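You operate a simulated robot arm through the tools that you are given. There is no shell and no other tool. Be economical: measure what you need, move in short steps, check, and stop when the job is done.

You run a simulated two-armed robot. Do the job below in one go: nothing can be reset, and whatever is moved stays where it is left.

TASK
Tilt window 95, sand joint 65 and sponge the dust off.
Fine: block marked rough from the cases; no sanding with the windows shut; wet the green sponge in the teal bucket; tools go back; the other joint and block stay untouched.

It is judged by the outcome, as a careful person would: the job done as asked, and still so three seconds after it is handed in. It fails if anything else is knocked over, pushed out of place, dropped, spilled or broken.

THE ROBOT
Two 7-joint arms with two-finger parallel grippers on one trunk, on a base that drives. Base frame: it is fixed to the floor where the robot stands at the start and does not move with it; the origin is under the middle of the robot, x ahead of it, y to its left, z up. Units: mm, rad, N and s.
The left shoulder is at the start at [60, 143, 837], the right one opposite. With the tool pointing down near the work surface each hand reaches from about 100 to 620 mm from the robot's upright axis, wherever it stands, measured 20 degrees to its own side. Places, roughly: green sponge [-750, -2250, 500]; joint 62 [1100, -1100, 800]; joint 65 [1100, -1100, 1200]; lower patch of the large boards [-3800, -8100, 800]; sanding block [-500, -2250, 500]; screw heads under the purple label [-3900, -7900, 1000]; screw heads under the teal label [-4100, -7300, 1000]; screw heads under the yellow label [-4000, -7600, 1000]; something [1000, -400, 1300]; teal bucket [-500, -2750, 500]; upper patch of the large boards [-3800, -8100, 1200]; upright joint [-3800, -8200, 1000]. Payload 1.57 kg a hand.
Tool frame (each hand has its own): the origin (TCP) lies between the finger pads and is the grasp point; the fingertips stand 30 mm ahead of it; z points along the fingers, y is the line along which they close. Largest opening 110 mm; finger width 24, thickness 12; the body of the gripper, 48 by 112 mm, starts 78 mm behind the TCP.
Orientation is that of the tool frame in the base frame, as a unit quaternion [x, y, z, w]. With the fingers straight down and closing along the base's y, the tool's x points along the base's -x, its y along +y and its z along -z.

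THE INTERFACE
- The arms move only by the tool nudge_tool. It takes "left_targets", "right_targets" or both (then of equal length, played together; a hand with none holds still); each is a list of rows, each a list of 6 numbers: the shift along the tool's x, y, z in mm, then the turn, a rotation vector about the tool's x, y, z in rad. In form: [[dx, dy, dz, rx, ry, rz], ...]. A call has 1 to 8 rows; each row shifts and turns the commanded pose from where the row before left it, along the tool's axes as they then stand. "left_claw" and "right_claw" are, for a hand that has rows, the gripper command, from -1 (shut) to 1 (fully open), values between in proportion, set as the call begins (left out, the last holds). Each row takes 0.2 s and may step no farther than 50 mm and 0.15 rad from the row before; otherwise, or with a gripper value out of range, the whole call is refused. Where a pose cannot be reached the arm comes as near as it can. A force on the tool above 50 N (or 10 N above the force at the start of the call, whichever is more), or a blocked arm, ends the call early, and 0.2 s more pass. Each finger travels about 45 mm/s and halts on what it meets, pressing with about 36 N; the grip force reading is that of the motor and also rises with nothing between the fingers. The clock runs only during rows and for 0.2 s after the last one: add rows that do not move to give the fingers time. The reply holds the time, the measured pose of the TCP, the force on the tool along the base axes, the opening and the grip force, in the units named above and with some noise, with the torque about the TCP (base axes, N m) and any sound that the robot's microphone picked up.
- Cameras (640 x 400 px; columns grow to the right, rows downward): "scene" is now at [53.9, -19.5, 1458]; the picture's right is [-0.24, -0.97, 0.00], its down [-0.62, 0.16, -0.77] and it looks along [0.74, -0.19, -0.64] (base axes); focal length 251 px, centre (320, 200). "left" rides on the left gripper at [70, -16, -141] in its tool frame; the picture's right is [0.23, 0.97, 0.00], its down [-0.86, 0.20, -0.48] and it looks along [-0.47, 0.11, 0.88] (tool axes); focal length 222 px, centre (320, 200). "right" rides on the right gripper at [70, 16, -141] in its tool frame; the picture's right is [-0.23, 0.97, 0.00], its down [-0.85, -0.20, -0.48] and it looks along [-0.47, -0.11, 0.88] (tool axes); focal length 222 px, centre (320, 200). There is no depth. A picture from a camera that has moved, and an enlarged one, comes with that camera's place and axes in the base frame and with its lens.
- capture(camera): a new picture of that camera. No time passes.
- raise_lower(by): slides the trunk up (or, below 0, down) by that many mm; the arms and the scene camera ride with it, the base frame stays. It gives what a move gives, with no picture.
- base_move(legs): drives the robot by 1 to 6 legs, each [ahead, left, turn to the left] in mm, mm and rad, along the robot's own axes; the way and the turn of a leg run together, so that a leg with both is an arc; at most 1500 mm and 3.142 rad a leg. The arms and the cameras ride along, it lands a little off, and it stops where it bumps. It gives what a move gives.
- head_to(pan, tilt): turns the head with the scene camera to pan (to the left, within 1.501 rad either way) and tilt (down, from -0.506 to 1.204), counted from straight ahead of the robot. It gives what a move gives.
- inspect(camera, box): a new picture of the part [left, top, right, bottom] of that camera's present view, enlarged. No time passes.
- finish_job(): hands the job in; it is judged then, once.

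Go step by step. Nothing tells you exact positions but the pictures and the camera data: compare them with the known pose of the tool, close in by small moves and look again before you grip or let go. The budget is 120 turns and 92 pictures, counting those below and the enlarged ones. Unless the task says otherwise, let go and move clear before handing in, and close with one line.

The tools are called after "Request:" by a JSON object that holds its "fn" and its "kwargs". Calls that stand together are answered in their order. nudge_tool: Moves the arms, as the interface text tells. Its arguments: {"type":"object","properties":{"left_targets":{"type":"array","items":{"type":"array","items":{"type":"number"}}},"left_claw":{"type":"number"},"right_targets":{"type":"array","items":{"type":"array","items":{"type":"number"}}},"right_claw":{"type":"number"}},"required":[]} The other tools are called the same way: raise_lower (by) slides the trunk up or down; base_move (legs) drives the base; head_to (pan, tilt) turns the head that bears the scene camera; capture (camera) takes a picture; inspect (camera, box) takes an enlarged picture of a part of a camera's view; finish_job () hands the job in.

At the start:

```text
time_s: 0.0
left_ee_pos: [453.4, 85.1, 999.7]
left_tool_rot: [0.0, 1.0, 0.0, 0.001]
left_force: [-0.7, -0.1, -0.1]
left_torque: [-0.03, -0.05, 0.0]
left_width: 110.2
left_finger_force: 0.0
right_ee_pos: [495.2, -336.9, 1000.0]
right_tool_rot: [0.0, 1.0, 0.0, 0.0]
right_force: [0.1, -0.6, 0.1]
right_torque: [0.02, 0.0, 0.0]
right_width: 110.2
right_finger_force: 0.1
trunk travel left (down, up): [-436.0, 154.0]
robot x, y, heading: [2.0, -3.9, -0.007]
head pan, tilt: [-0.248, 0.696]
```

scene: 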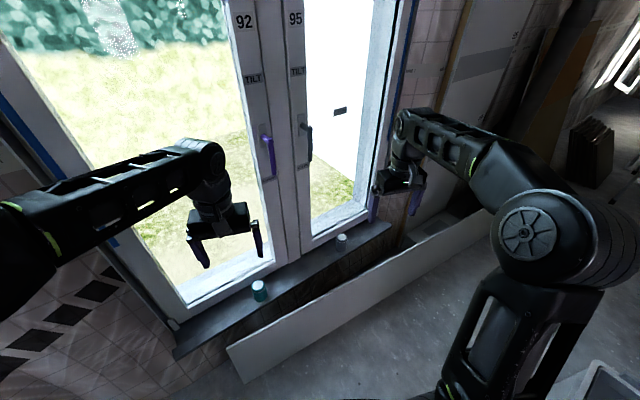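
right: 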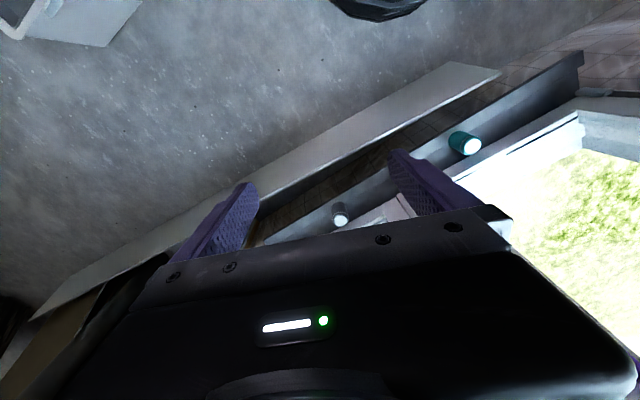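
left: 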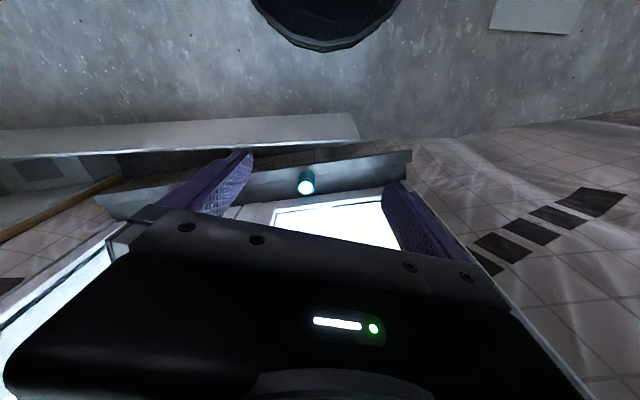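

I see a double window with sashes 92 and 95, each with a handle and a TILT label. I'll look closer at it and to the right, where the joints should be.

Request:
{"fn": "inspect", "kwargs": {"camera": "scene", "box": [220, 0, 420, 200]}}

Request:
{"fn": "head_to", "kwargs": {"pan": -0.9, "tilt": 0.3}}

Request:
{"fn": "capture", "kwargs": {"camera": "scene"}}

```text
2.00 times, centred on (320, 100) of scene
camera zoom: at [53.9, -19.5, 1458.0], right [-0.24, -0.97, 0.0], down [-0.62, 0.16, -0.77], along [0.74, -0.19, -0.64], focal length 502 px, centre (320, 400)
```

zoom: 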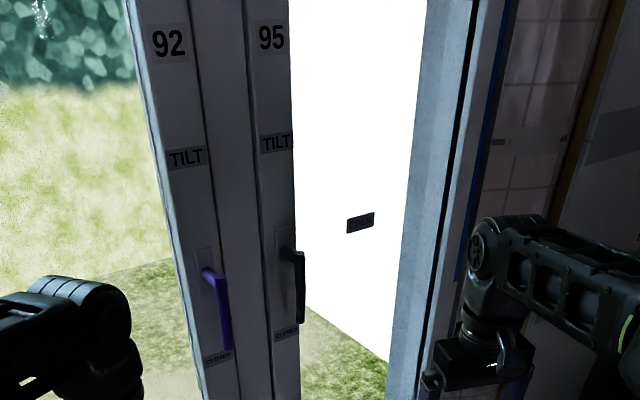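

```text
time_s: 1.0
left_ee_pos: [453.9, 84.1, 1000.2]
left_tool_rot: [0.0, 1.0, 0.0, 0.0]
left_force: [0.0, -0.4, 0.0]
left_torque: [0.0, 0.04, 0.01]
left_width: 109.7
left_finger_force: 0.0
right_ee_pos: [494.9, -336.8, 1000.2]
right_tool_rot: [0.0, 1.0, 0.0, 0.0]
right_force: [-0.1, -0.3, -0.8]
right_torque: [-0.02, 0.05, -0.01]
right_width: 109.8
right_finger_force: 0.1
trunk travel left (down, up): [-436.0, 154.0]
robot x, y, heading: [1.7, -0.9, 0.002]
head pan, tilt: [-0.901, 0.3]
```

```text
87 pictures are left
camera scene: at [29.4, -71.8, 1493.7], right [-0.78, -0.62, 0.0], down [-0.18, 0.23, -0.96], along [0.59, -0.75, -0.3], focal length 251 px, centre (320, 200)
```

scene: 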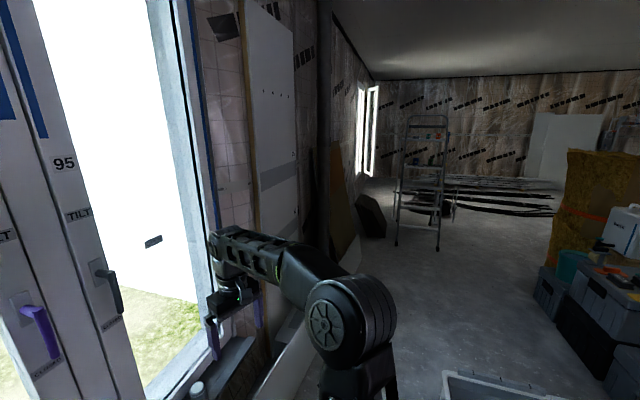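

Handle 95 (dark, pointing down at CLOSED) is near x≈950, y≈-190, z≈1040, and the wall is angled about 0.37 rad to my left. I'll turn to face it squarely and slide right.

Request:
{"fn": "base_move", "kwargs": {"legs": [[0, 0, 0.37], [0, -380, 0]]}}

Request:
{"fn": "head_to", "kwargs": {"pan": 0.0, "tilt": 0.35}}

Request:
{"fn": "capture", "kwargs": {"camera": "scene"}}

```text
time_s: 4.6
left_ee_pos: [531.0, -118.6, 1000.5]
left_tool_rot: [-0.182, 0.983, 0.0, 0.0]
left_force: [-0.4, -0.7, -0.2]
left_torque: [0.04, 0.03, -0.01]
left_width: 110.3
left_finger_force: 0.0
right_ee_pos: [722.6, -499.2, 999.7]
right_tool_rot: [-0.182, 0.983, 0.0, 0.0]
right_force: [-1.1, 0.8, -0.3]
right_torque: [0.04, 0.01, 0.01]
right_width: 110.1
right_finger_force: 0.1
trunk travel left (down, up): [-436.0, 154.0]
robot x, y, heading: [134.0, -362.5, 0.362]
head pan, tilt: [-0.901, 0.3]
```

```text
time_s: 5.8
left_ee_pos: [532.5, -118.8, 1000.4]
left_tool_rot: [-0.182, 0.983, -0.001, 0.0]
left_force: [-0.5, 0.2, 0.3]
left_torque: [-0.01, -0.02, 0.02]
left_width: 110.2
left_finger_force: 0.2
right_ee_pos: [722.3, -495.9, 999.8]
right_tool_rot: [-0.184, 0.983, -0.001, 0.0]
right_force: [-0.5, -0.2, 0.2]
right_torque: [0.0, 0.0, -0.01]
right_width: 110.2
right_finger_force: 0.0
trunk travel left (down, up): [-436.0, 154.0]
robot x, y, heading: [136.4, -362.5, 0.368]
head pan, tilt: [0.0, 0.351]
```

```text
86 pictures are left
camera scene: at [199.4, -336.1, 1489.0], right [0.36, -0.93, 0.0], down [-0.32, -0.12, -0.94], along [0.88, 0.34, -0.34], focal length 251 px, centre (320, 200)
```

scene: 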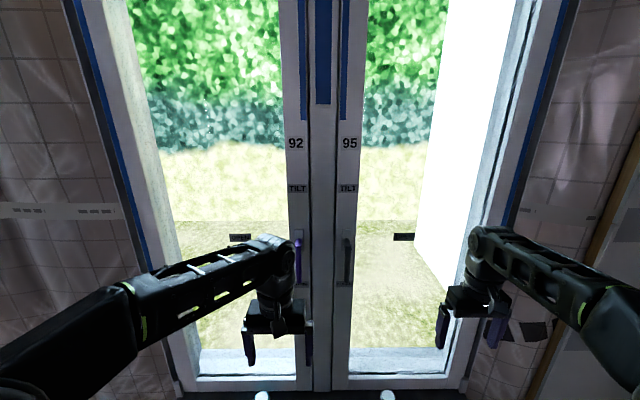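

The view is square now: handle 95's pivot is at about (853, -168, 1102), lever hanging to z≈990. I'll zoom in on the handle and its labels.

Request:
{"fn": "inspect", "kwargs": {"camera": "scene", "box": [270, 130, 430, 300]}}

Request:
{"fn": "inspect", "kwargs": {"camera": "scene", "box": [385, 220, 425, 255]}}

```text
2.35 times, centred on (350, 215) of scene
camera zoom: at [199.4, -336.1, 1489.0], right [0.36, -0.93, 0.0], down [-0.32, -0.12, -0.94], along [0.88, 0.34, -0.34], focal length 591 px, centre (249, 165)
```

zoom: 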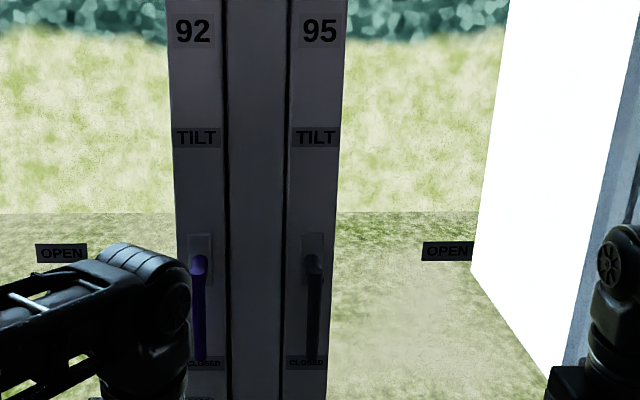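

```text
11.43 times, centred on (405, 238) of scene
camera zoom: at [199.4, -336.1, 1489.0], right [0.36, -0.93, 0.0], down [-0.32, -0.12, -0.94], along [0.88, 0.34, -0.34], focal length 2870 px, centre (-651, -229)
```

zoom: 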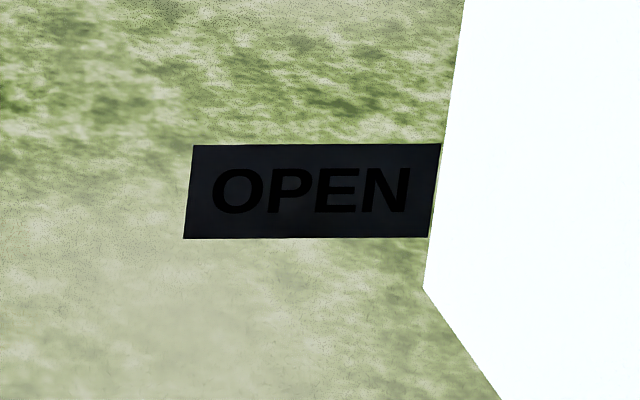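

Handle goes from CLOSED (down) through OPEN (right) to TILT (up). I'll raise the trunk, pitch the right hand forward, and shift the left hand aside.

Request:
{"fn": "raise_lower", "kwargs": {"by": 140}}

Request:
{"fn": "nudge_tool", "kwargs": {"right_targets": [[0, 0, 0, 0, -0.143, 0], [0, 0, 0, 0, -0.143, 0], [0, 0, 0, 0, -0.143, 0], [0, 0, 0, 0, -0.143, 0], [0, 0, 0, 0, -0.143, 0], [0, 0, 0, 0, -0.143, 0], [0, 0, 0, 0, -0.143, 0], [0, 0, 0, 0, -0.143, 0]], "left_targets": [[20, 20, 0, 0, 0, 0], [20, 20, 0, 0, 0, 0], [20, 20, 0, 0, 0, 0], [20, 20, 0, 0, 0, 0], [0, 20, 0, 0, 0, 0], [0, 20, 0, 0, 0, 0], [0, 20, 0, 0, 0, 0], [0, 20, 0, 0, 0, 0]]}}

Request:
{"fn": "nudge_tool", "kwargs": {"right_targets": [[0, 0, 0, 0, -0.143, 0], [0, 0, 0, 0, -0.143, 0], [0, 0, 0, 0, -0.141, 0], [0, 40, 0, 0, 0, 0], [0, 40, 0, 0, 0, 0], [0, 40, 0, 0, 0, 0], [0, 40, 0, 0, 0, 0], [0, 40, 0, 0, 0, 0]]}}

Request:
{"fn": "capture", "kwargs": {"camera": "right"}}

Request:
{"fn": "capture", "kwargs": {"camera": "scene"}}

```text
time_s: 7.5
left_ee_pos: [532.4, -117.5, 1139.4]
left_tool_rot: [-0.183, 0.983, 0.001, 0.001]
left_force: [0.4, -0.5, -0.9]
left_torque: [0.0, 0.01, 0.01]
left_width: 110.0
left_finger_force: 0.0
right_ee_pos: [721.7, -497.5, 1139.9]
right_tool_rot: [-0.183, 0.983, 0.0, 0.0]
right_force: [0.0, 0.3, 0.5]
right_torque: [0.03, -0.05, 0.02]
right_width: 109.9
right_finger_force: 0.1
trunk travel left (down, up): [-576.0, 14.0]
robot x, y, heading: [142.9, -360.7, 0.369]
head pan, tilt: [0.0, 0.351]
```

```text
time_s: 9.3
left_ee_pos: [399.9, 3.2, 1139.9]
left_tool_rot: [-0.182, 0.983, 0.0, 0.0]
left_force: [0.6, 0.7, 0.9]
left_torque: [-0.03, 0.02, -0.01]
left_width: 110.2
left_finger_force: 0.0
right_ee_pos: [721.3, -496.9, 1139.7]
right_tool_rot: [-0.155, 0.826, 0.1, 0.533]
right_force: [0.1, 0.7, -0.6]
right_torque: [-0.03, 0.0, -0.02]
right_width: 110.1
right_finger_force: 0.0
trunk travel left (down, up): [-576.0, 14.0]
robot x, y, heading: [136.3, -362.0, 0.369]
head pan, tilt: [0.0, 0.351]
```

```text
time_s: 11.1
left_ee_pos: [401.0, 3.5, 1139.0]
left_tool_rot: [-0.182, 0.983, 0.0, 0.0]
left_force: [-0.4, 0.5, 0.2]
left_torque: [-0.01, 0.0, 0.02]
left_width: 109.9
left_finger_force: 0.0
right_ee_pos: [718.0, -313.8, 1147.3]
right_tool_rot: [-0.129, 0.695, 0.129, 0.695]
right_force: [0.5, -0.2, 0.1]
right_torque: [0.0, 0.01, 0.0]
right_width: 110.0
right_finger_force: 0.0
right hand out of reach, approached as far as the arm can: row 2, 3, 4, 5, 6, 7
trunk travel left (down, up): [-576.0, 14.0]
robot x, y, heading: [139.5, -360.0, 0.364]
head pan, tilt: [0.0, 0.351]
```

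```text
83 pictures are left
camera right: at [580.2, -348.9, 1076.6], right [-0.35, 0.91, 0.23], down [-0.38, -0.36, 0.86], along [0.86, 0.21, 0.47], focal length 222 px, centre (320, 200)
```

right: 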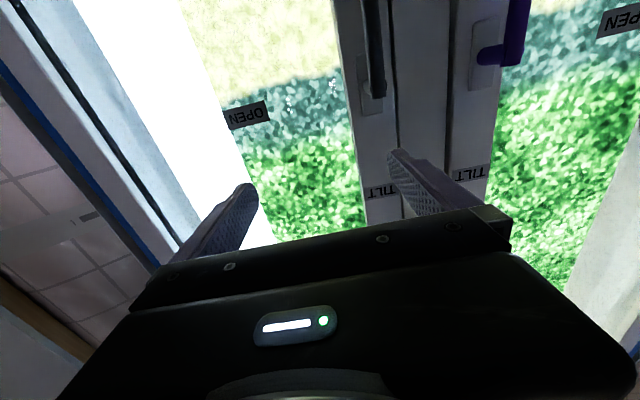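

```text
82 pictures are left
camera scene: at [199.3, -335.1, 1629.0], right [0.36, -0.93, 0.0], down [-0.32, -0.12, -0.94], along [0.88, 0.34, -0.34], focal length 251 px, centre (320, 200)
```

scene: 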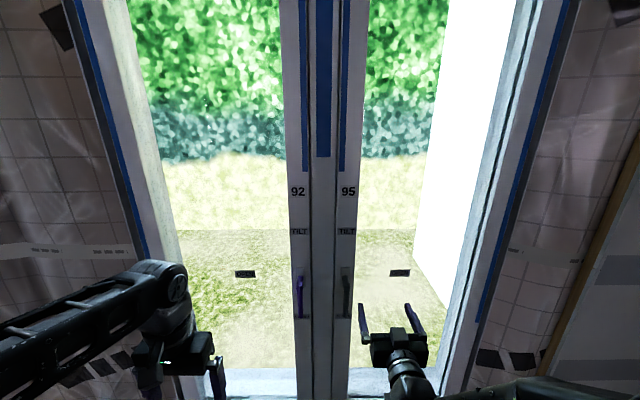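

The hand is horizontal now, about 560 mm ahead of the axis. Zoom to locate the lever exactly relative to it.

Request:
{"fn": "inspect", "kwargs": {"camera": "scene", "box": [300, 240, 460, 340]}}

```text
4.00 times, centred on (380, 290) of scene
camera zoom: at [199.3, -335.1, 1629.0], right [0.36, -0.93, 0.0], down [-0.32, -0.12, -0.94], along [0.88, 0.34, -0.34], focal length 1005 px, centre (80, -160)
```

zoom: 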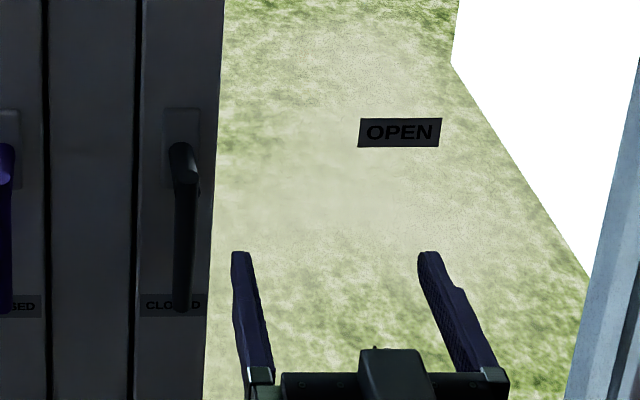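

Lever sits at about 83 mm right, 745 mm ahead of my axis, z 960–1105. I'll move forward a little first and see where the commanded pose really stands.

Request:
{"fn": "nudge_tool", "kwargs": {"right_targets": [[40, 0, 40, 0, 0, 0], [40, 0, 40, 0, 0, 0], [0, 0, 20, 0, 0, 0]]}}

```text
refused: row 1 steps farther than a row can; nothing moved
```

Request:
{"fn": "nudge_tool", "kwargs": {"right_targets": [[33, 0, 33, 0, 0, 0], [33, 0, 33, 0, 0, 0], [33, 0, 33, 0, 0, 0]]}}

```text
time_s: 11.9
left_ee_pos: [400.5, 2.1, 1139.8]
left_tool_rot: [-0.182, 0.983, -0.001, -0.001]
left_force: [0.5, 0.0, 1.0]
left_torque: [-0.03, 0.03, 0.02]
left_width: 110.0
left_finger_force: 0.0
right_ee_pos: [812.3, -279.7, 1046.1]
right_tool_rot: [-0.129, 0.695, 0.128, 0.696]
right_force: [-0.8, -1.1, -0.2]
right_torque: [-0.03, 0.02, -0.04]
right_width: 109.7
right_finger_force: 0.1
trunk travel left (down, up): [-576.0, 14.0]
robot x, y, heading: [136.2, -359.8, 0.37]
head pan, tilt: [0.0, 0.351]
```

Request:
{"fn": "nudge_tool", "kwargs": {"right_targets": [[8, 42, 0, 0, 0, 0], [8, 42, 0, 0, 0, 0]]}}

Request:
{"fn": "inspect", "kwargs": {"camera": "scene", "box": [280, 240, 440, 340]}}

Request:
{"fn": "capture", "kwargs": {"camera": "right"}}

```text
time_s: 12.5
left_ee_pos: [399.9, 2.0, 1139.5]
left_tool_rot: [-0.183, 0.983, 0.001, 0.0]
left_force: [-0.6, -0.8, -0.7]
left_torque: [-0.01, -0.01, 0.02]
left_width: 110.1
left_finger_force: 0.1
right_ee_pos: [779.7, -201.3, 1032.2]
right_tool_rot: [-0.129, 0.695, 0.129, 0.695]
right_force: [0.1, 0.3, 0.1]
right_torque: [0.0, 0.02, -0.06]
right_width: 110.0
right_finger_force: 0.0
trunk travel left (down, up): [-576.0, 14.0]
robot x, y, heading: [139.3, -356.0, 0.368]
head pan, tilt: [0.0, 0.351]
```

```text
4.00 times, centred on (360, 290) of scene
camera zoom: at [199.0, -335.5, 1629.0], right [0.36, -0.93, 0.0], down [-0.32, -0.12, -0.94], along [0.88, 0.34, -0.34], focal length 1005 px, centre (160, -160)
```

zoom: 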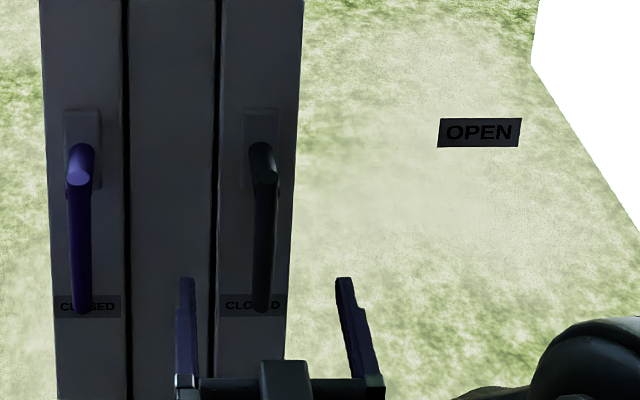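

```text
79 pictures are left
camera right: at [641.6, -236.5, 962.3], right [-0.35, 0.91, 0.23], down [-0.37, -0.36, 0.86], along [0.86, 0.21, 0.47], focal length 222 px, centre (320, 200)
```

right: 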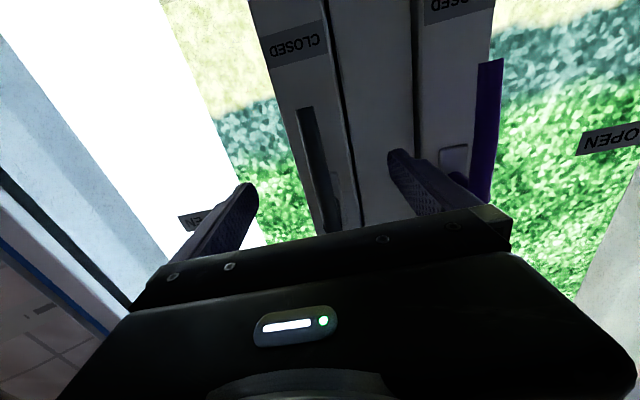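

Lever is centred between the fingers; bar at ≈707 ahead. Advance 50 mm and close.

Request:
{"fn": "nudge_tool", "kwargs": {"right_targets": [[12, 0, 25, 0, 0, 0], [0, 0, 27, 0, 0, 0]]}}

Request:
{"fn": "nudge_tool", "kwargs": {"right_claw": -1, "right_targets": [[0, 0, 0, 0, 0, 0], [0, 0, 0, 0, 0, 0], [0, 0, 0, 0, 0, 0], [0, 0, 0, 0, 0, 0], [0, 0, 0, 0, 0, 0], [0, 0, 0, 0, 0, 0]]}}

Request:
{"fn": "inspect", "kwargs": {"camera": "scene", "box": [280, 240, 440, 340]}}

```text
time_s: 13.1
left_ee_pos: [400.5, 2.1, 1141.0]
left_tool_rot: [-0.182, 0.983, -0.001, 0.0]
left_force: [-0.8, 0.6, 0.0]
left_torque: [-0.04, -0.05, -0.03]
left_width: 109.9
left_finger_force: 0.1
right_ee_pos: [830.4, -182.3, 1019.6]
right_tool_rot: [-0.13, 0.695, 0.13, 0.695]
right_force: [0.4, -0.2, -0.5]
right_torque: [0.0, 0.02, 0.0]
right_width: 110.1
right_finger_force: 0.1
trunk travel left (down, up): [-576.0, 14.0]
robot x, y, heading: [140.1, -360.3, 0.364]
head pan, tilt: [0.0, 0.351]
```

```text
time_s: 14.5
left_ee_pos: [399.5, 2.4, 1138.9]
left_tool_rot: [-0.182, 0.983, 0.001, 0.001]
left_force: [0.4, -0.6, -0.4]
left_torque: [0.0, 0.04, 0.0]
left_width: 110.0
left_finger_force: 0.0
right_ee_pos: [830.2, -183.5, 1020.7]
right_tool_rot: [-0.129, 0.695, 0.128, 0.695]
right_force: [1.1, -4.5, 0.5]
right_torque: [0.05, 0.05, -0.07]
right_width: 16.8
right_finger_force: 18.6
trunk travel left (down, up): [-576.0, 14.0]
robot x, y, heading: [141.4, -362.2, 0.366]
head pan, tilt: [0.0, 0.351]
```

```text
4.00 times, centred on (360, 290) of scene
camera zoom: at [199.5, -336.6, 1629.0], right [0.36, -0.93, 0.0], down [-0.32, -0.12, -0.94], along [0.88, 0.34, -0.34], focal length 1005 px, centre (160, -160)
```

zoom: 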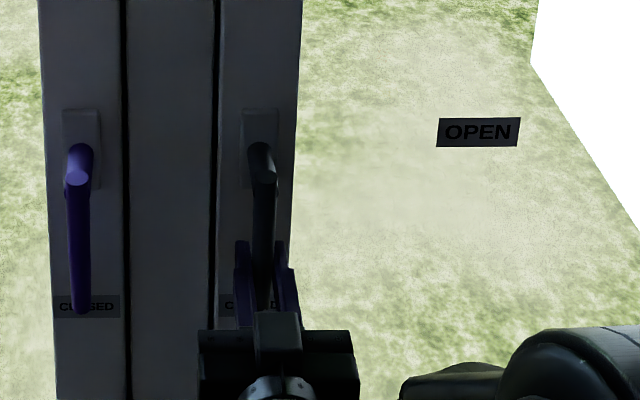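

Gripped (16.8 mm). Rotate lever to the right about its pivot (radius ≈84 mm), first 5 steps.

Request:
{"fn": "nudge_tool", "kwargs": {"right_targets": [[-0.9, -12.5, 0, 0, 0, -0.149], [-0.9, -12.5, 0, 0, 0, -0.149], [-0.9, -12.5, 0, 0, 0, -0.149], [-0.9, -12.5, 0, 0, 0, -0.149], [-0.9, -12.5, 0, 0, 0, -0.149]]}}

Request:
{"fn": "inspect", "kwargs": {"camera": "scene", "box": [280, 240, 440, 340]}}

```text
time_s: 15.7
left_ee_pos: [401.1, 2.6, 1138.7]
left_tool_rot: [-0.182, 0.983, 0.0, 0.001]
left_force: [0.0, -0.1, 0.5]
left_torque: [0.0, -0.02, -0.01]
left_width: 110.0
left_finger_force: 0.2
right_ee_pos: [849.3, -234.4, 1040.7]
right_tool_rot: [-0.376, 0.6, -0.133, 0.694]
right_force: [1.1, 4.6, -2.9]
right_torque: [0.54, -0.16, 0.44]
right_width: 16.8
right_finger_force: 32.2
trunk travel left (down, up): [-576.0, 14.0]
robot x, y, heading: [140.5, -359.3, 0.366]
head pan, tilt: [0.0, 0.351]
```

```text
4.00 times, centred on (360, 290) of scene
camera zoom: at [200.0, -335.3, 1629.0], right [0.36, -0.93, 0.0], down [-0.32, -0.12, -0.94], along [0.88, 0.34, -0.34], focal length 1005 px, centre (160, -160)
```

zoom: 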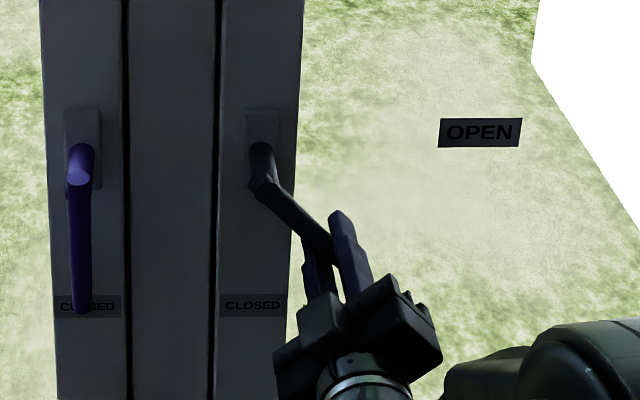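

Turning smoothly. Continue.

Request:
{"fn": "nudge_tool", "kwargs": {"right_targets": [[-0.9, -12.5, 0, 0, 0, -0.149], [-0.9, -12.5, 0, 0, 0, -0.149], [-0.9, -12.5, 0, 0, 0, -0.149], [-0.9, -12.5, 0, 0, 0, -0.149], [-0.9, -12.5, 0, 0, 0, -0.149], [-0.9, -12.5, 0, 0, 0, -0.149]]}}

Request:
{"fn": "nudge_tool", "kwargs": {"right_targets": [[-0.9, -12.5, 0, 0, 0, -0.149], [-0.9, -12.5, 0, 0, 0, -0.149], [-0.9, -12.5, 0, 0, 0, -0.149], [-0.9, -12.5, 0, 0, 0, -0.149]]}}

Request:
{"fn": "inspect", "kwargs": {"camera": "scene", "box": [280, 210, 440, 310]}}

```text
time_s: 17.1
left_ee_pos: [401.6, 4.4, 1138.9]
left_tool_rot: [-0.183, 0.983, -0.001, -0.001]
left_force: [-0.4, -0.3, 0.0]
left_torque: [-0.01, 0.0, 0.0]
left_width: 109.9
left_finger_force: 0.0
right_ee_pos: [859.9, -258.7, 1105.9]
right_tool_rot: [0.599, -0.378, 0.42, -0.567]
right_force: [-6.7, 10.8, -17.2]
right_torque: [-0.22, -0.08, -0.58]
right_width: 16.7
right_finger_force: 31.6
trunk travel left (down, up): [-576.0, 14.0]
robot x, y, heading: [140.1, -361.7, 0.371]
head pan, tilt: [0.0, 0.351]
```

```text
time_s: 18.1
left_ee_pos: [401.0, 3.8, 1139.7]
left_tool_rot: [-0.182, 0.983, -0.001, -0.001]
left_force: [0.2, 0.5, -0.1]
left_torque: [-0.01, -0.02, -0.02]
left_width: 109.9
left_finger_force: 0.0
right_ee_pos: [853.3, -241.8, 1150.3]
right_tool_rot: [0.686, -0.189, 0.566, -0.416]
right_force: [-9.1, 6.7, -28.8]
right_torque: [-0.57, -0.48, -0.33]
right_width: 16.7
right_finger_force: 31.9
trunk travel left (down, up): [-576.0, 14.0]
robot x, y, heading: [134.7, -361.3, 0.371]
head pan, tilt: [0.0, 0.351]
```

```text
4.00 times, centred on (360, 260) of scene
camera zoom: at [201.2, -334.1, 1628.8], right [0.36, -0.93, 0.0], down [-0.32, -0.12, -0.94], along [0.88, 0.34, -0.35], focal length 1005 px, centre (160, -40)
```

zoom: 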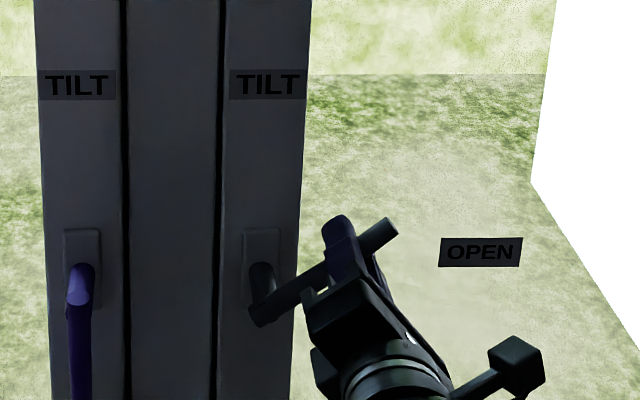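

Lever is ~36° above horizontal; force is rising a bit, so I tighten the arc to radius ≈81 and go on in smaller chunks.

Request:
{"fn": "nudge_tool", "kwargs": {"right_targets": [[-3, -11.5, 0, 0, 0, -0.149], [-0.9, -12, 0, 0, 0, -0.149], [-0.9, -12, 0, 0, 0, -0.149]]}}

```text
time_s: 18.9
left_ee_pos: [401.7, 2.9, 1138.7]
left_tool_rot: [-0.181, 0.983, -0.001, -0.001]
left_force: [0.5, 0.1, -0.4]
left_torque: [-0.02, 0.01, -0.02]
left_width: 110.3
left_finger_force: 0.0
right_ee_pos: [842.4, -218.0, 1171.9]
right_tool_rot: [0.708, -0.033, 0.646, -0.283]
right_force: [-8.1, -2.4, -25.8]
right_torque: [-0.06, -0.4, -0.29]
right_width: 16.8
right_finger_force: 32.2
trunk travel left (down, up): [-576.0, 14.0]
robot x, y, heading: [136.8, -355.7, 0.365]
head pan, tilt: [0.0, 0.351]
```

Request:
{"fn": "nudge_tool", "kwargs": {"right_targets": [[-4, -12, 0, 0, 0, -0.149], [-2, -12, 0, 0, 0, -0.149], [-1, -12, 0, 0, 0, -0.149]]}}

Request:
{"fn": "inspect", "kwargs": {"camera": "scene", "box": [280, 210, 440, 310]}}

```text
time_s: 19.7
left_ee_pos: [401.3, 1.3, 1140.8]
left_tool_rot: [-0.182, 0.983, 0.001, 0.001]
left_force: [-0.1, 0.1, 0.9]
left_torque: [-0.01, 0.01, -0.01]
left_width: 110.0
left_finger_force: 0.0
right_ee_pos: [830.4, -184.6, 1181.9]
right_tool_rot: [0.695, 0.125, 0.695, -0.133]
right_force: [-0.6, -10.8, -5.2]
right_torque: [-0.16, -0.6, -0.21]
right_width: 16.8
right_finger_force: 32.1
trunk travel left (down, up): [-576.0, 14.0]
robot x, y, heading: [140.1, -361.6, 0.366]
head pan, tilt: [0.0, 0.351]
```

```text
4.00 times, centred on (360, 260) of scene
camera zoom: at [199.8, -337.7, 1629.2], right [0.36, -0.93, 0.0], down [-0.32, -0.12, -0.94], along [0.88, 0.34, -0.34], focal length 1005 px, centre (160, -40)
```

zoom: 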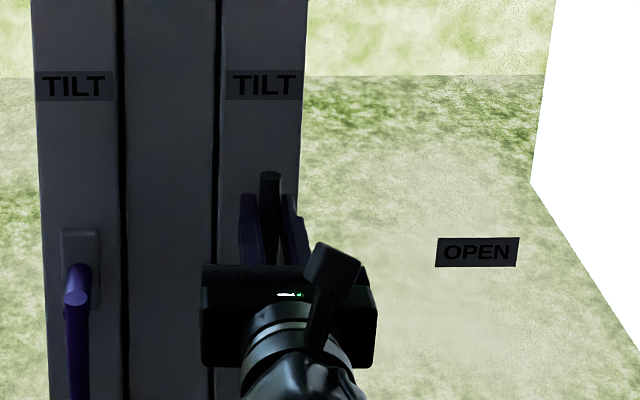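

Lever points up at TILT. Now pull gently back so the sash tilts in.

Request:
{"fn": "nudge_tool", "kwargs": {"right_targets": [[0, 0, -13, 0, 0.024, 0], [0, 0, -13, 0, 0.024, 0], [-1, 0, -13, 0, 0.024, 0], [-2, 0, -13, 0, 0.024, 0]]}}

Request:
{"fn": "capture", "kwargs": {"camera": "scene"}}

```text
time_s: 20.7
left_ee_pos: [397.3, -0.3, 1141.0]
left_tool_rot: [-0.183, 0.983, 0.001, 0.002]
left_force: [-0.6, 0.0, 0.6]
left_torque: [0.0, -0.01, 0.0]
left_width: 109.8
left_finger_force: 0.1
right_ee_pos: [777.8, -204.0, 1175.7]
right_tool_rot: [0.662, 0.117, 0.727, -0.138]
right_force: [-19.4, -18.9, -8.3]
right_torque: [-0.82, 0.06, -0.1]
right_width: 17.2
right_finger_force: 32.0
trunk travel left (down, up): [-576.0, 14.0]
robot x, y, heading: [138.5, -362.2, 0.363]
head pan, tilt: [0.0, 0.351]
```

```text
74 pictures are left
camera scene: at [195.0, -339.8, 1629.0], right [0.36, -0.93, 0.0], down [-0.32, -0.12, -0.94], along [0.88, 0.34, -0.34], focal length 251 px, centre (320, 200)
```

scene: 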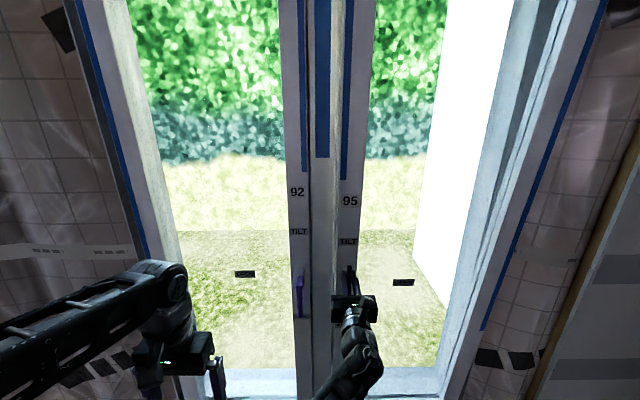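

The sash is tilting in. Pull further until it reaches its stop.

Request:
{"fn": "nudge_tool", "kwargs": {"right_targets": [[-1, 0, -13, 0, 0.022, 0], [-2, 0, -13, 0, 0.022, 0], [-2, 0, -13, 0, 0.022, 0], [-2, 0, -13, 0, 0.022, 0]]}}

Request:
{"fn": "capture", "kwargs": {"camera": "scene"}}

```text
time_s: 21.6
left_ee_pos: [398.9, 9.5, 1138.8]
left_tool_rot: [-0.192, 0.981, -0.002, -0.001]
left_force: [-0.6, -0.1, -0.1]
left_torque: [0.05, 0.02, -0.02]
left_width: 110.0
left_finger_force: 0.1
right_ee_pos: [770.0, -240.9, 1172.9]
right_tool_rot: [0.649, 0.034, 0.737, -0.185]
right_force: [7.9, 22.4, -6.1]
right_torque: [0.64, 1.04, 0.51]
right_width: 21.0
right_finger_force: 34.0
trunk travel left (down, up): [-576.0, 14.0]
robot x, y, heading: [137.8, -357.4, 0.368]
head pan, tilt: [0.0, 0.351]
stopped in row 4 (right hand): the force on the tool passed its limit (the readings are from after the stop); the commanded pose is now the measured one
```

```text
73 pictures are left
camera scene: at [203.3, -331.8, 1628.9], right [0.36, -0.93, 0.0], down [-0.32, -0.13, -0.94], along [0.87, 0.34, -0.35], focal length 251 px, centre (320, 200)
```

scene: 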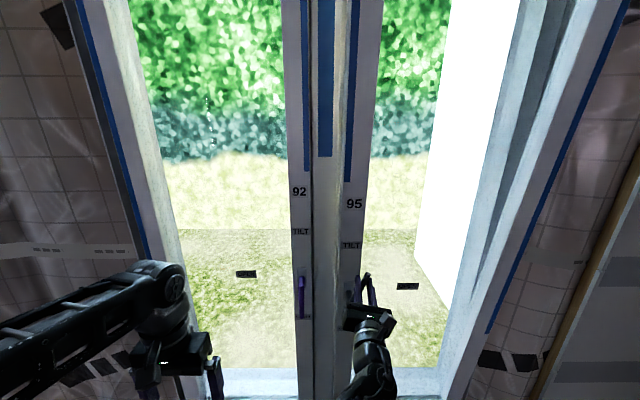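

Request:
{"fn": "inspect", "kwargs": {"camera": "scene", "box": [300, 210, 420, 330]}}

Request:
{"fn": "capture", "kwargs": {"camera": "right"}}

```text
3.33 times, centred on (360, 270) of scene
camera zoom: at [203.3, -331.8, 1628.9], right [0.36, -0.93, 0.0], down [-0.32, -0.13, -0.94], along [0.87, 0.34, -0.35], focal length 837 px, centre (187, -33)
```

zoom: 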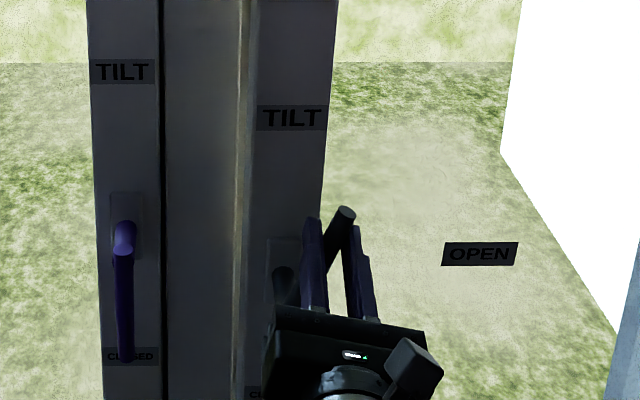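

```text
71 pictures are left
camera right: at [634.4, -312.8, 1215.6], right [0.33, -0.85, -0.4], down [-0.44, 0.24, -0.87], along [0.84, 0.46, -0.3], focal length 222 px, centre (320, 200)
```

right: 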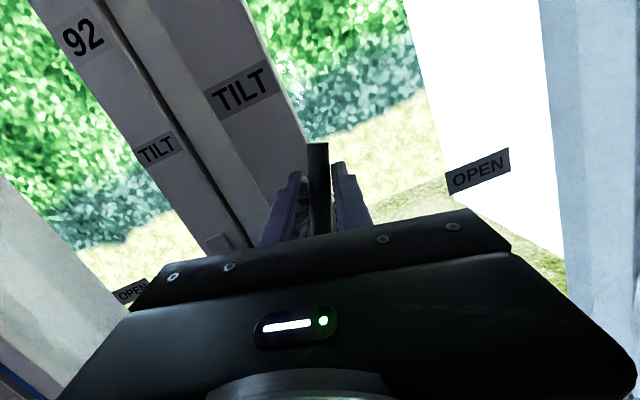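

The sash reached its stop, but the lever slipped ~24° back. I'll turn it up to vertical again.

Request:
{"fn": "nudge_tool", "kwargs": {"right_targets": [[-1, -11.5, 0, 0, 0, -0.145], [-1, -11.5, 0, 0, 0, -0.145], [-1, -11.5, 0, 0, 0, -0.145]]}}

Request:
{"fn": "inspect", "kwargs": {"camera": "scene", "box": [300, 210, 420, 330]}}

```text
time_s: 22.2
left_ee_pos: [395.6, 9.3, 1139.2]
left_tool_rot: [-0.191, 0.982, -0.001, 0.0]
left_force: [-0.9, -0.7, 0.2]
left_torque: [0.01, -0.01, 0.02]
left_width: 110.2
left_finger_force: 0.1
right_ee_pos: [772.3, -247.8, 1187.6]
right_tool_rot: [0.657, 0.036, 0.739, -0.145]
right_force: [-13.7, 16.0, -8.4]
right_torque: [0.83, 1.1, 0.77]
right_width: 22.9
right_finger_force: 35.3
trunk travel left (down, up): [-576.0, 14.0]
robot x, y, heading: [138.4, -358.0, 0.379]
head pan, tilt: [0.0, 0.351]
stopped in row 2 (right hand): the force on the tool passed its limit (the readings are from after the stop); the commanded pose is now the measured one
```

```text
3.33 times, centred on (360, 270) of scene
camera zoom: at [197.9, -333.0, 1629.5], right [0.37, -0.93, 0.0], down [-0.32, -0.13, -0.94], along [0.87, 0.34, -0.34], focal length 837 px, centre (187, -33)
```

zoom: 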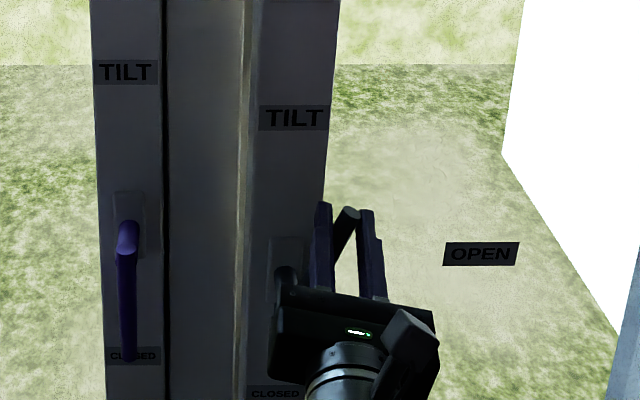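

The grip is skewed, so I'll open partway and use the right finger to push the lever back upright.

Request:
{"fn": "nudge_tool", "kwargs": {"right_claw": 0.0, "right_targets": [[0, 0, 0, 0, 0, 0], [0, 0, 0, 0, 0, 0], [0, 0, 0, 0, 0, 0]]}}

Request:
{"fn": "inspect", "kwargs": {"camera": "scene", "box": [300, 210, 420, 330]}}

```text
time_s: 23.0
left_ee_pos: [398.1, 7.5, 1138.8]
left_tool_rot: [-0.19, 0.982, 0.0, -0.001]
left_force: [0.4, 0.8, -0.4]
left_torque: [-0.03, 0.0, 0.0]
left_width: 110.0
left_finger_force: 0.0
right_ee_pos: [774.4, -254.2, 1186.7]
right_tool_rot: [0.657, 0.031, 0.74, -0.141]
right_force: [0.1, 0.1, -0.3]
right_torque: [0.02, -0.01, 0.03]
right_width: 55.1
right_finger_force: 0.0
trunk travel left (down, up): [-576.0, 14.0]
robot x, y, heading: [141.1, -357.6, 0.372]
head pan, tilt: [0.0, 0.351]
```

```text
3.33 times, centred on (360, 270) of scene
camera zoom: at [199.5, -334.2, 1629.1], right [0.36, -0.93, 0.0], down [-0.32, -0.13, -0.94], along [0.87, 0.34, -0.34], focal length 837 px, centre (187, -33)
```

zoom: 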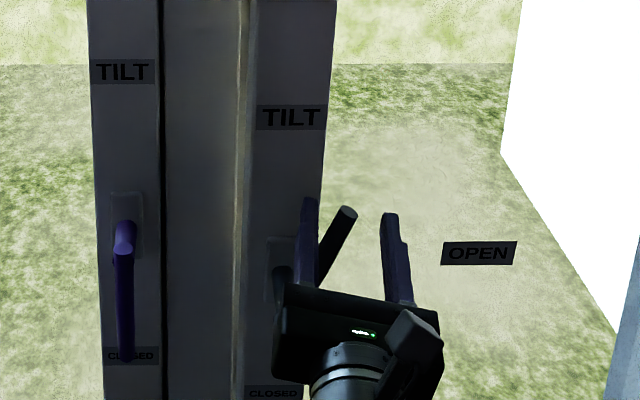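

Request:
{"fn": "nudge_tool", "kwargs": {"right_targets": [[0, -12, 0, 0, 0, 0], [0, -12, 0, 0, 0, 0], [0, -12, 0, 0, 0, 0], [0, -12, 0, 0, 0, 0], [0, -10, 0, 0, 0, 0]]}}

Request:
{"fn": "inspect", "kwargs": {"camera": "scene", "box": [300, 210, 420, 330]}}

```text
time_s: 24.4
left_ee_pos: [397.3, 8.0, 1139.4]
left_tool_rot: [-0.191, 0.982, -0.001, -0.001]
left_force: [-0.1, 0.4, -0.2]
left_torque: [0.04, -0.01, 0.0]
left_width: 110.2
left_finger_force: 0.0
right_ee_pos: [787.5, -247.2, 1195.5]
right_tool_rot: [0.672, -0.037, 0.725, -0.144]
right_force: [-0.8, 0.1, 0.0]
right_torque: [-0.02, -0.01, -0.04]
right_width: 54.9
right_finger_force: 0.0
trunk travel left (down, up): [-576.0, 14.0]
robot x, y, heading: [141.1, -357.9, 0.375]
head pan, tilt: [0.0, 0.351]
stopped in row 5 (right hand): the arm was blocked; the commanded pose is now the measured one
```

```text
3.33 times, centred on (360, 270) of scene
camera zoom: at [199.5, -334.1, 1629.0], right [0.36, -0.93, 0.0], down [-0.32, -0.13, -0.94], along [0.87, 0.34, -0.34], focal length 837 px, centre (187, -33)
```

zoom: 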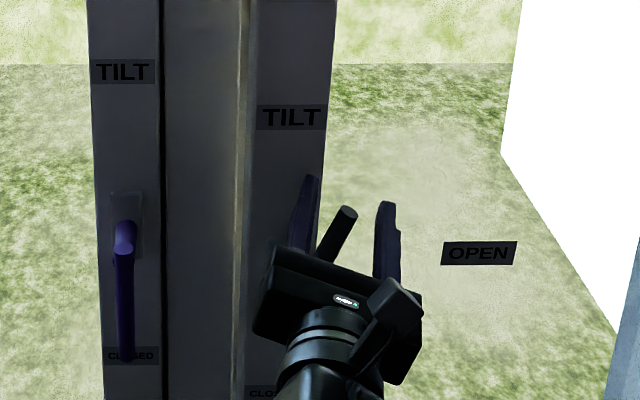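

The wrist hit a joint limit. I'll withdraw, roll the hand back, and push the lever with closed fingers from the right.

Request:
{"fn": "nudge_tool", "kwargs": {"right_targets": [[0, 0, -40, 0, 0, 0], [0, 10, -40, 0, 0, 0], [0, 30, 0, 0, 0, 0.14], [0, 30, 0, 0, 0, 0.14], [0, 0, 0, 0, 0, 0.14], [0, 0, 0, 0, 0, 0.14], [0, 0, 0, 0, 0, 0.14], [0, 0, 0, 0, 0, 0.14]]}}

Request:
{"fn": "nudge_tool", "kwargs": {"right_claw": -1, "right_targets": [[0, 0, 0, 0, 0, 0.15], [0, 0, 0, 0, 0, 0.15], [0, 0, 0, 0, 0, 0.15], [0, 0, 0, 0, 0, 0.15], [0, 0, 0, 0, 0, 0.13]]}}

Request:
{"fn": "capture", "kwargs": {"camera": "scene"}}

```text
time_s: 24.9
left_ee_pos: [390.3, 21.8, 1137.3]
left_tool_rot: [-0.205, 0.979, -0.003, 0.0]
left_force: [0.7, -0.5, -0.6]
left_torque: [0.01, 0.0, -0.02]
left_width: 110.1
left_finger_force: 0.1
right_ee_pos: [780.7, -283.7, 1184.6]
right_tool_rot: [0.679, -0.084, 0.714, -0.147]
right_force: [3.2, 42.1, 5.1]
right_torque: [0.15, -0.47, -0.18]
right_width: 91.5
right_finger_force: 20.3
trunk travel left (down, up): [-576.0, 14.0]
robot x, y, heading: [141.4, -357.3, 0.38]
head pan, tilt: [0.0, 0.351]
stopped in row 2 (right hand): the force on the tool passed its limit (the readings are from after the stop); the commanded pose is now the measured one
```

```text
time_s: 25.9
left_ee_pos: [390.9, 16.6, 1140.1]
left_tool_rot: [-0.201, 0.98, -0.002, 0.0]
left_force: [0.1, -0.6, 0.2]
left_torque: [0.01, 0.02, -0.02]
left_width: 110.0
left_finger_force: 0.0
right_ee_pos: [773.7, -268.8, 1198.9]
right_tool_rot: [0.627, -0.246, 0.651, -0.35]
right_force: [5.3, 29.5, 33.8]
right_torque: [0.39, 0.07, 0.55]
right_width: 43.6
right_finger_force: 21.9
trunk travel left (down, up): [-576.0, 14.0]
robot x, y, heading: [138.6, -359.5, 0.385]
head pan, tilt: [0.0, 0.351]
stopped in row 4 (right hand): the force on the tool passed its limit (the readings are from after the stop); the commanded pose is now the measured one
```

```text
67 pictures are left
camera scene: at [197.8, -330.5, 1629.6], right [0.37, -0.93, 0.0], down [-0.32, -0.13, -0.94], along [0.87, 0.35, -0.34], focal length 251 px, centre (320, 200)
```

scene: 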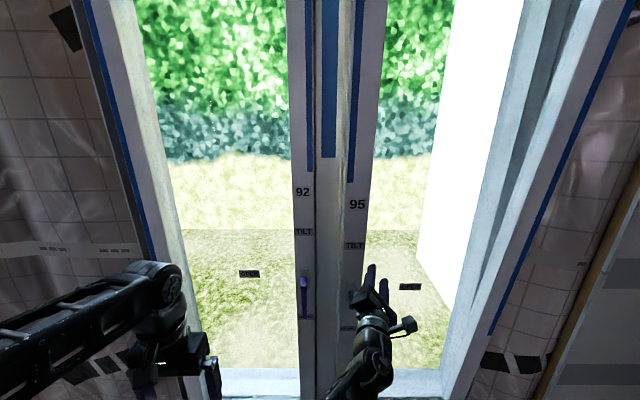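

I shouldn't have chained those. Let me look closely before acting.

Request:
{"fn": "nudge_tool", "kwargs": {"right_claw": 1, "right_targets": [[0, 0, 0, 0, 0, 0], [0, 0, 0, 0, 0, 0], [0, 0, 0, 0, 0, 0], [0, 0, 0, 0, 0, 0]]}}

Request:
{"fn": "inspect", "kwargs": {"camera": "scene", "box": [300, 210, 460, 330]}}

```text
time_s: 26.9
left_ee_pos: [393.0, 14.9, 1139.6]
left_tool_rot: [-0.201, 0.98, -0.001, 0.0]
left_force: [0.2, 0.6, 0.2]
left_torque: [-0.02, 0.01, 0.02]
left_width: 110.3
left_finger_force: 0.0
right_ee_pos: [776.1, -282.9, 1189.7]
right_tool_rot: [0.63, -0.257, 0.651, -0.338]
right_force: [0.8, -0.7, -0.5]
right_torque: [0.01, -0.02, 0.06]
right_width: 110.0
right_finger_force: 0.0
trunk travel left (down, up): [-576.0, 14.0]
robot x, y, heading: [137.2, -361.0, 0.377]
head pan, tilt: [0.0, 0.351]
```

```text
3.33 times, centred on (380, 270) of scene
camera zoom: at [199.6, -332.6, 1629.0], right [0.37, -0.93, 0.0], down [-0.32, -0.13, -0.94], along [0.87, 0.35, -0.34], focal length 837 px, centre (120, -33)
```

zoom: 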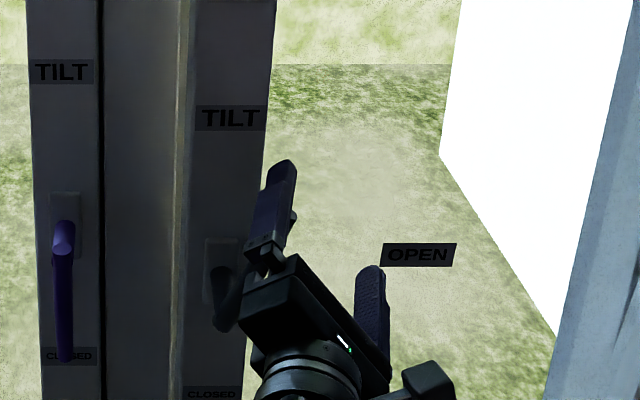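

Free of force now. Drive the base straight back to clear the fingers from the lever.

Request:
{"fn": "base_move", "kwargs": {"legs": [[-70, 0, 0]]}}

Request:
{"fn": "base_move", "kwargs": {"legs": [[-110, -20, 0]]}}

Request:
{"fn": "capture", "kwargs": {"camera": "scene"}}

```text
time_s: 27.9
left_ee_pos: [325.9, -11.0, 1139.5]
left_tool_rot: [-0.201, 0.98, -0.002, 0.001]
left_force: [0.0, 0.3, 0.5]
left_torque: [0.03, -0.06, -0.01]
left_width: 110.2
left_finger_force: 0.0
right_ee_pos: [711.1, -308.5, 1189.6]
right_tool_rot: [0.63, -0.256, 0.651, -0.339]
right_force: [-0.5, 0.1, -0.2]
right_torque: [0.0, -0.02, 0.02]
right_width: 110.1
right_finger_force: 0.1
trunk travel left (down, up): [-576.0, 14.0]
robot x, y, heading: [74.6, -381.5, 0.379]
head pan, tilt: [0.0, 0.351]
```

```text
time_s: 29.1
left_ee_pos: [230.5, -70.2, 1139.3]
left_tool_rot: [-0.201, 0.98, -0.001, 0.001]
left_force: [-0.8, -0.4, -0.3]
left_torque: [0.04, -0.05, -0.03]
left_width: 109.8
left_finger_force: 0.1
right_ee_pos: [615.6, -368.5, 1190.1]
right_tool_rot: [0.629, -0.257, 0.651, -0.338]
right_force: [-0.1, 0.4, 0.1]
right_torque: [0.04, 0.01, -0.02]
right_width: 110.1
right_finger_force: 0.1
trunk travel left (down, up): [-576.0, 14.0]
robot x, y, heading: [-17.6, -440.2, 0.38]
head pan, tilt: [0.0, 0.351]
```

```text
65 pictures are left
camera scene: at [37.7, -419.2, 1629.1], right [0.37, -0.93, 0.0], down [-0.32, -0.13, -0.94], along [0.87, 0.35, -0.34], focal length 251 px, centre (320, 200)
```

scene: 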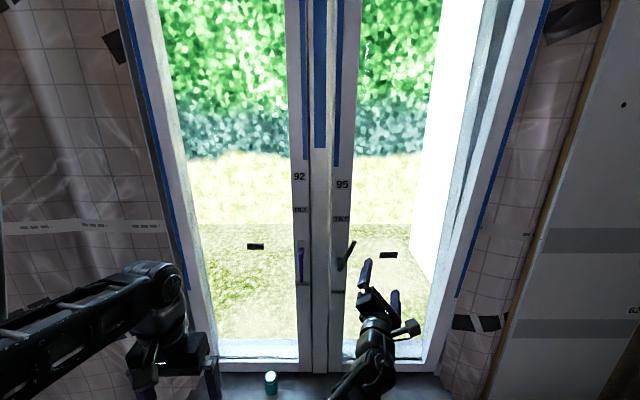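

Clear of the lever, and the sash stays tilted. Roll and straighten the hand with the fingers closed.

Request:
{"fn": "nudge_tool", "kwargs": {"right_claw": -1, "right_targets": [[0, 0, 0, 0, 0, 0.13], [0, 0, 0, 0, 0, 0.13], [0, 0, 0, 0, 0, 0.13], [0, 0, 0, 0, 0, 0.13], [0, 0, 0, 0, 0, 0.13], [0, 0, 0, 0, 0, 0.13], [0, 0, 0, 0, -0.14, 0], [0, 0, 0, 0, -0.14, 0]]}}

Request:
{"fn": "inspect", "kwargs": {"camera": "scene", "box": [280, 200, 440, 300]}}

```text
time_s: 30.9
left_ee_pos: [231.9, -70.8, 1139.1]
left_tool_rot: [-0.202, 0.979, -0.001, 0.0]
left_force: [0.4, -0.9, 1.1]
left_torque: [0.01, 0.04, 0.01]
left_width: 110.2
left_finger_force: 0.0
right_ee_pos: [616.7, -366.4, 1188.7]
right_tool_rot: [-0.547, 0.393, -0.399, 0.622]
right_force: [-0.3, 0.9, 0.3]
right_torque: [-0.01, 0.03, 0.04]
right_width: 0.0
right_finger_force: 21.3
trunk travel left (down, up): [-576.0, 14.0]
robot x, y, heading: [-20.3, -445.9, 0.378]
head pan, tilt: [0.0, 0.351]
```

```text
4.00 times, centred on (360, 250) of scene
camera zoom: at [40.0, -418.5, 1629.0], right [0.37, -0.93, 0.0], down [-0.32, -0.13, -0.94], along [0.87, 0.35, -0.34], focal length 1005 px, centre (160, 0)
```

zoom: 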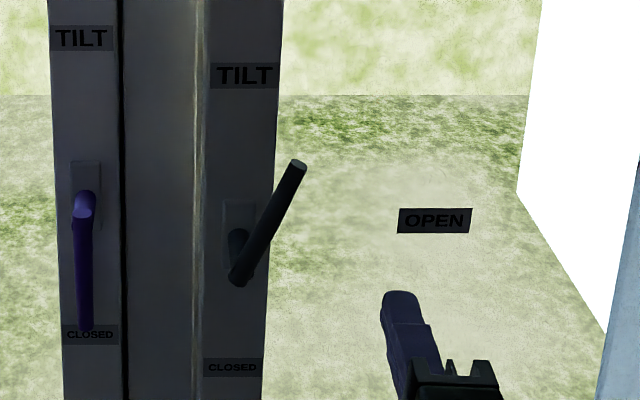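

Lever is 23° off vertical. Drive forward 120 mm, then reach in to the right of it.

Request:
{"fn": "base_move", "kwargs": {"legs": [[120, 0, 0]]}}

Request:
{"fn": "nudge_tool", "kwargs": {"right_targets": [[0, -5, 30, 0, 0, 0], [0, -5, 30, 0, 0, 0]]}}

Request:
{"fn": "inspect", "kwargs": {"camera": "scene", "box": [280, 220, 440, 320]}}

```text
time_s: 32.1
left_ee_pos: [344.8, -25.3, 1138.5]
left_tool_rot: [-0.202, 0.979, -0.001, -0.002]
left_force: [0.7, -0.9, 0.0]
left_torque: [-0.02, 0.02, 0.0]
left_width: 109.9
left_finger_force: 0.1
right_ee_pos: [728.7, -322.0, 1188.6]
right_tool_rot: [-0.547, 0.395, -0.4, 0.621]
right_force: [0.9, -0.5, 0.3]
right_torque: [0.03, 0.01, 0.01]
right_width: 0.0
right_finger_force: 21.7
trunk travel left (down, up): [-576.0, 14.0]
robot x, y, heading: [90.3, -399.5, 0.378]
head pan, tilt: [0.0, 0.351]
```

```text
time_s: 32.7
left_ee_pos: [343.3, -26.3, 1139.7]
left_tool_rot: [-0.201, 0.98, -0.001, -0.001]
left_force: [0.0, -0.2, 0.1]
left_torque: [-0.04, 0.0, 0.01]
left_width: 109.8
left_finger_force: 0.1
right_ee_pos: [782.1, -301.8, 1203.4]
right_tool_rot: [-0.545, 0.396, -0.401, 0.621]
right_force: [-0.8, 0.3, -0.3]
right_torque: [0.01, 0.0, -0.02]
right_width: 0.1
right_finger_force: 21.6
trunk travel left (down, up): [-576.0, 14.0]
robot x, y, heading: [89.4, -401.8, 0.378]
head pan, tilt: [0.0, 0.351]
```

```text
4.00 times, centred on (360, 270) of scene
camera zoom: at [150.4, -374.2, 1629.0], right [0.37, -0.93, 0.0], down [-0.32, -0.13, -0.94], along [0.87, 0.35, -0.34], focal length 1005 px, centre (160, -80)
```

zoom: 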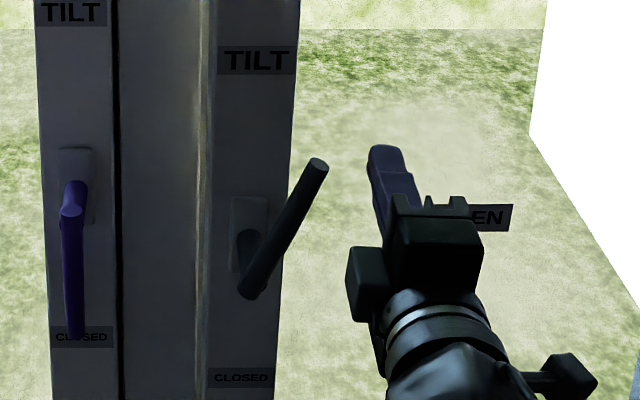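

Request:
{"fn": "nudge_tool", "kwargs": {"right_targets": [[-10, 12, 5, 0, 0, 0], [-12, 10, 0, 0, 0, 0], [-12, 0, 0, 0, 0, 0], [-12, 0, 0, 0, 0, 0], [-12, 0, 0, 0, 0, 0], [-8, 0, 0, 0, 0, 0]]}}

Request:
{"fn": "inspect", "kwargs": {"camera": "scene", "box": [280, 220, 440, 320]}}

```text
time_s: 34.1
left_ee_pos: [341.9, -26.6, 1138.7]
left_tool_rot: [-0.202, 0.979, -0.001, -0.001]
left_force: [0.1, -0.6, -0.3]
left_torque: [-0.03, -0.03, 0.01]
left_width: 110.1
left_finger_force: 0.0
right_ee_pos: [762.8, -235.9, 1186.3]
right_tool_rot: [-0.546, 0.395, -0.4, 0.621]
right_force: [1.4, -2.1, 1.1]
right_torque: [0.05, -0.03, -0.04]
right_width: 0.0
right_finger_force: 21.3
trunk travel left (down, up): [-576.0, 14.0]
robot x, y, heading: [89.2, -393.0, 0.381]
head pan, tilt: [0.0, 0.351]
```

```text
4.00 times, centred on (360, 270) of scene
camera zoom: at [150.1, -374.6, 1629.0], right [0.37, -0.93, 0.0], down [-0.32, -0.13, -0.94], along [0.87, 0.35, -0.34], focal length 1005 px, centre (160, -80)
```

zoom: 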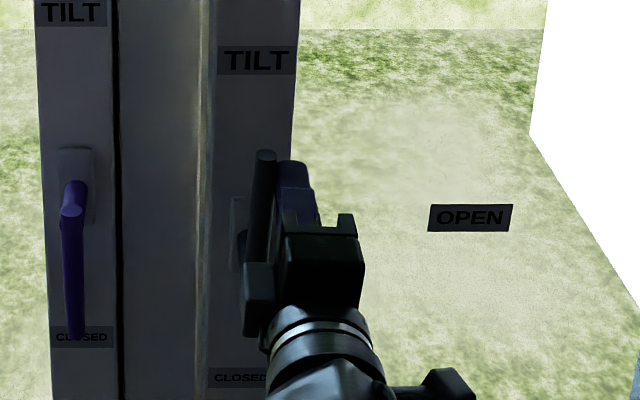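

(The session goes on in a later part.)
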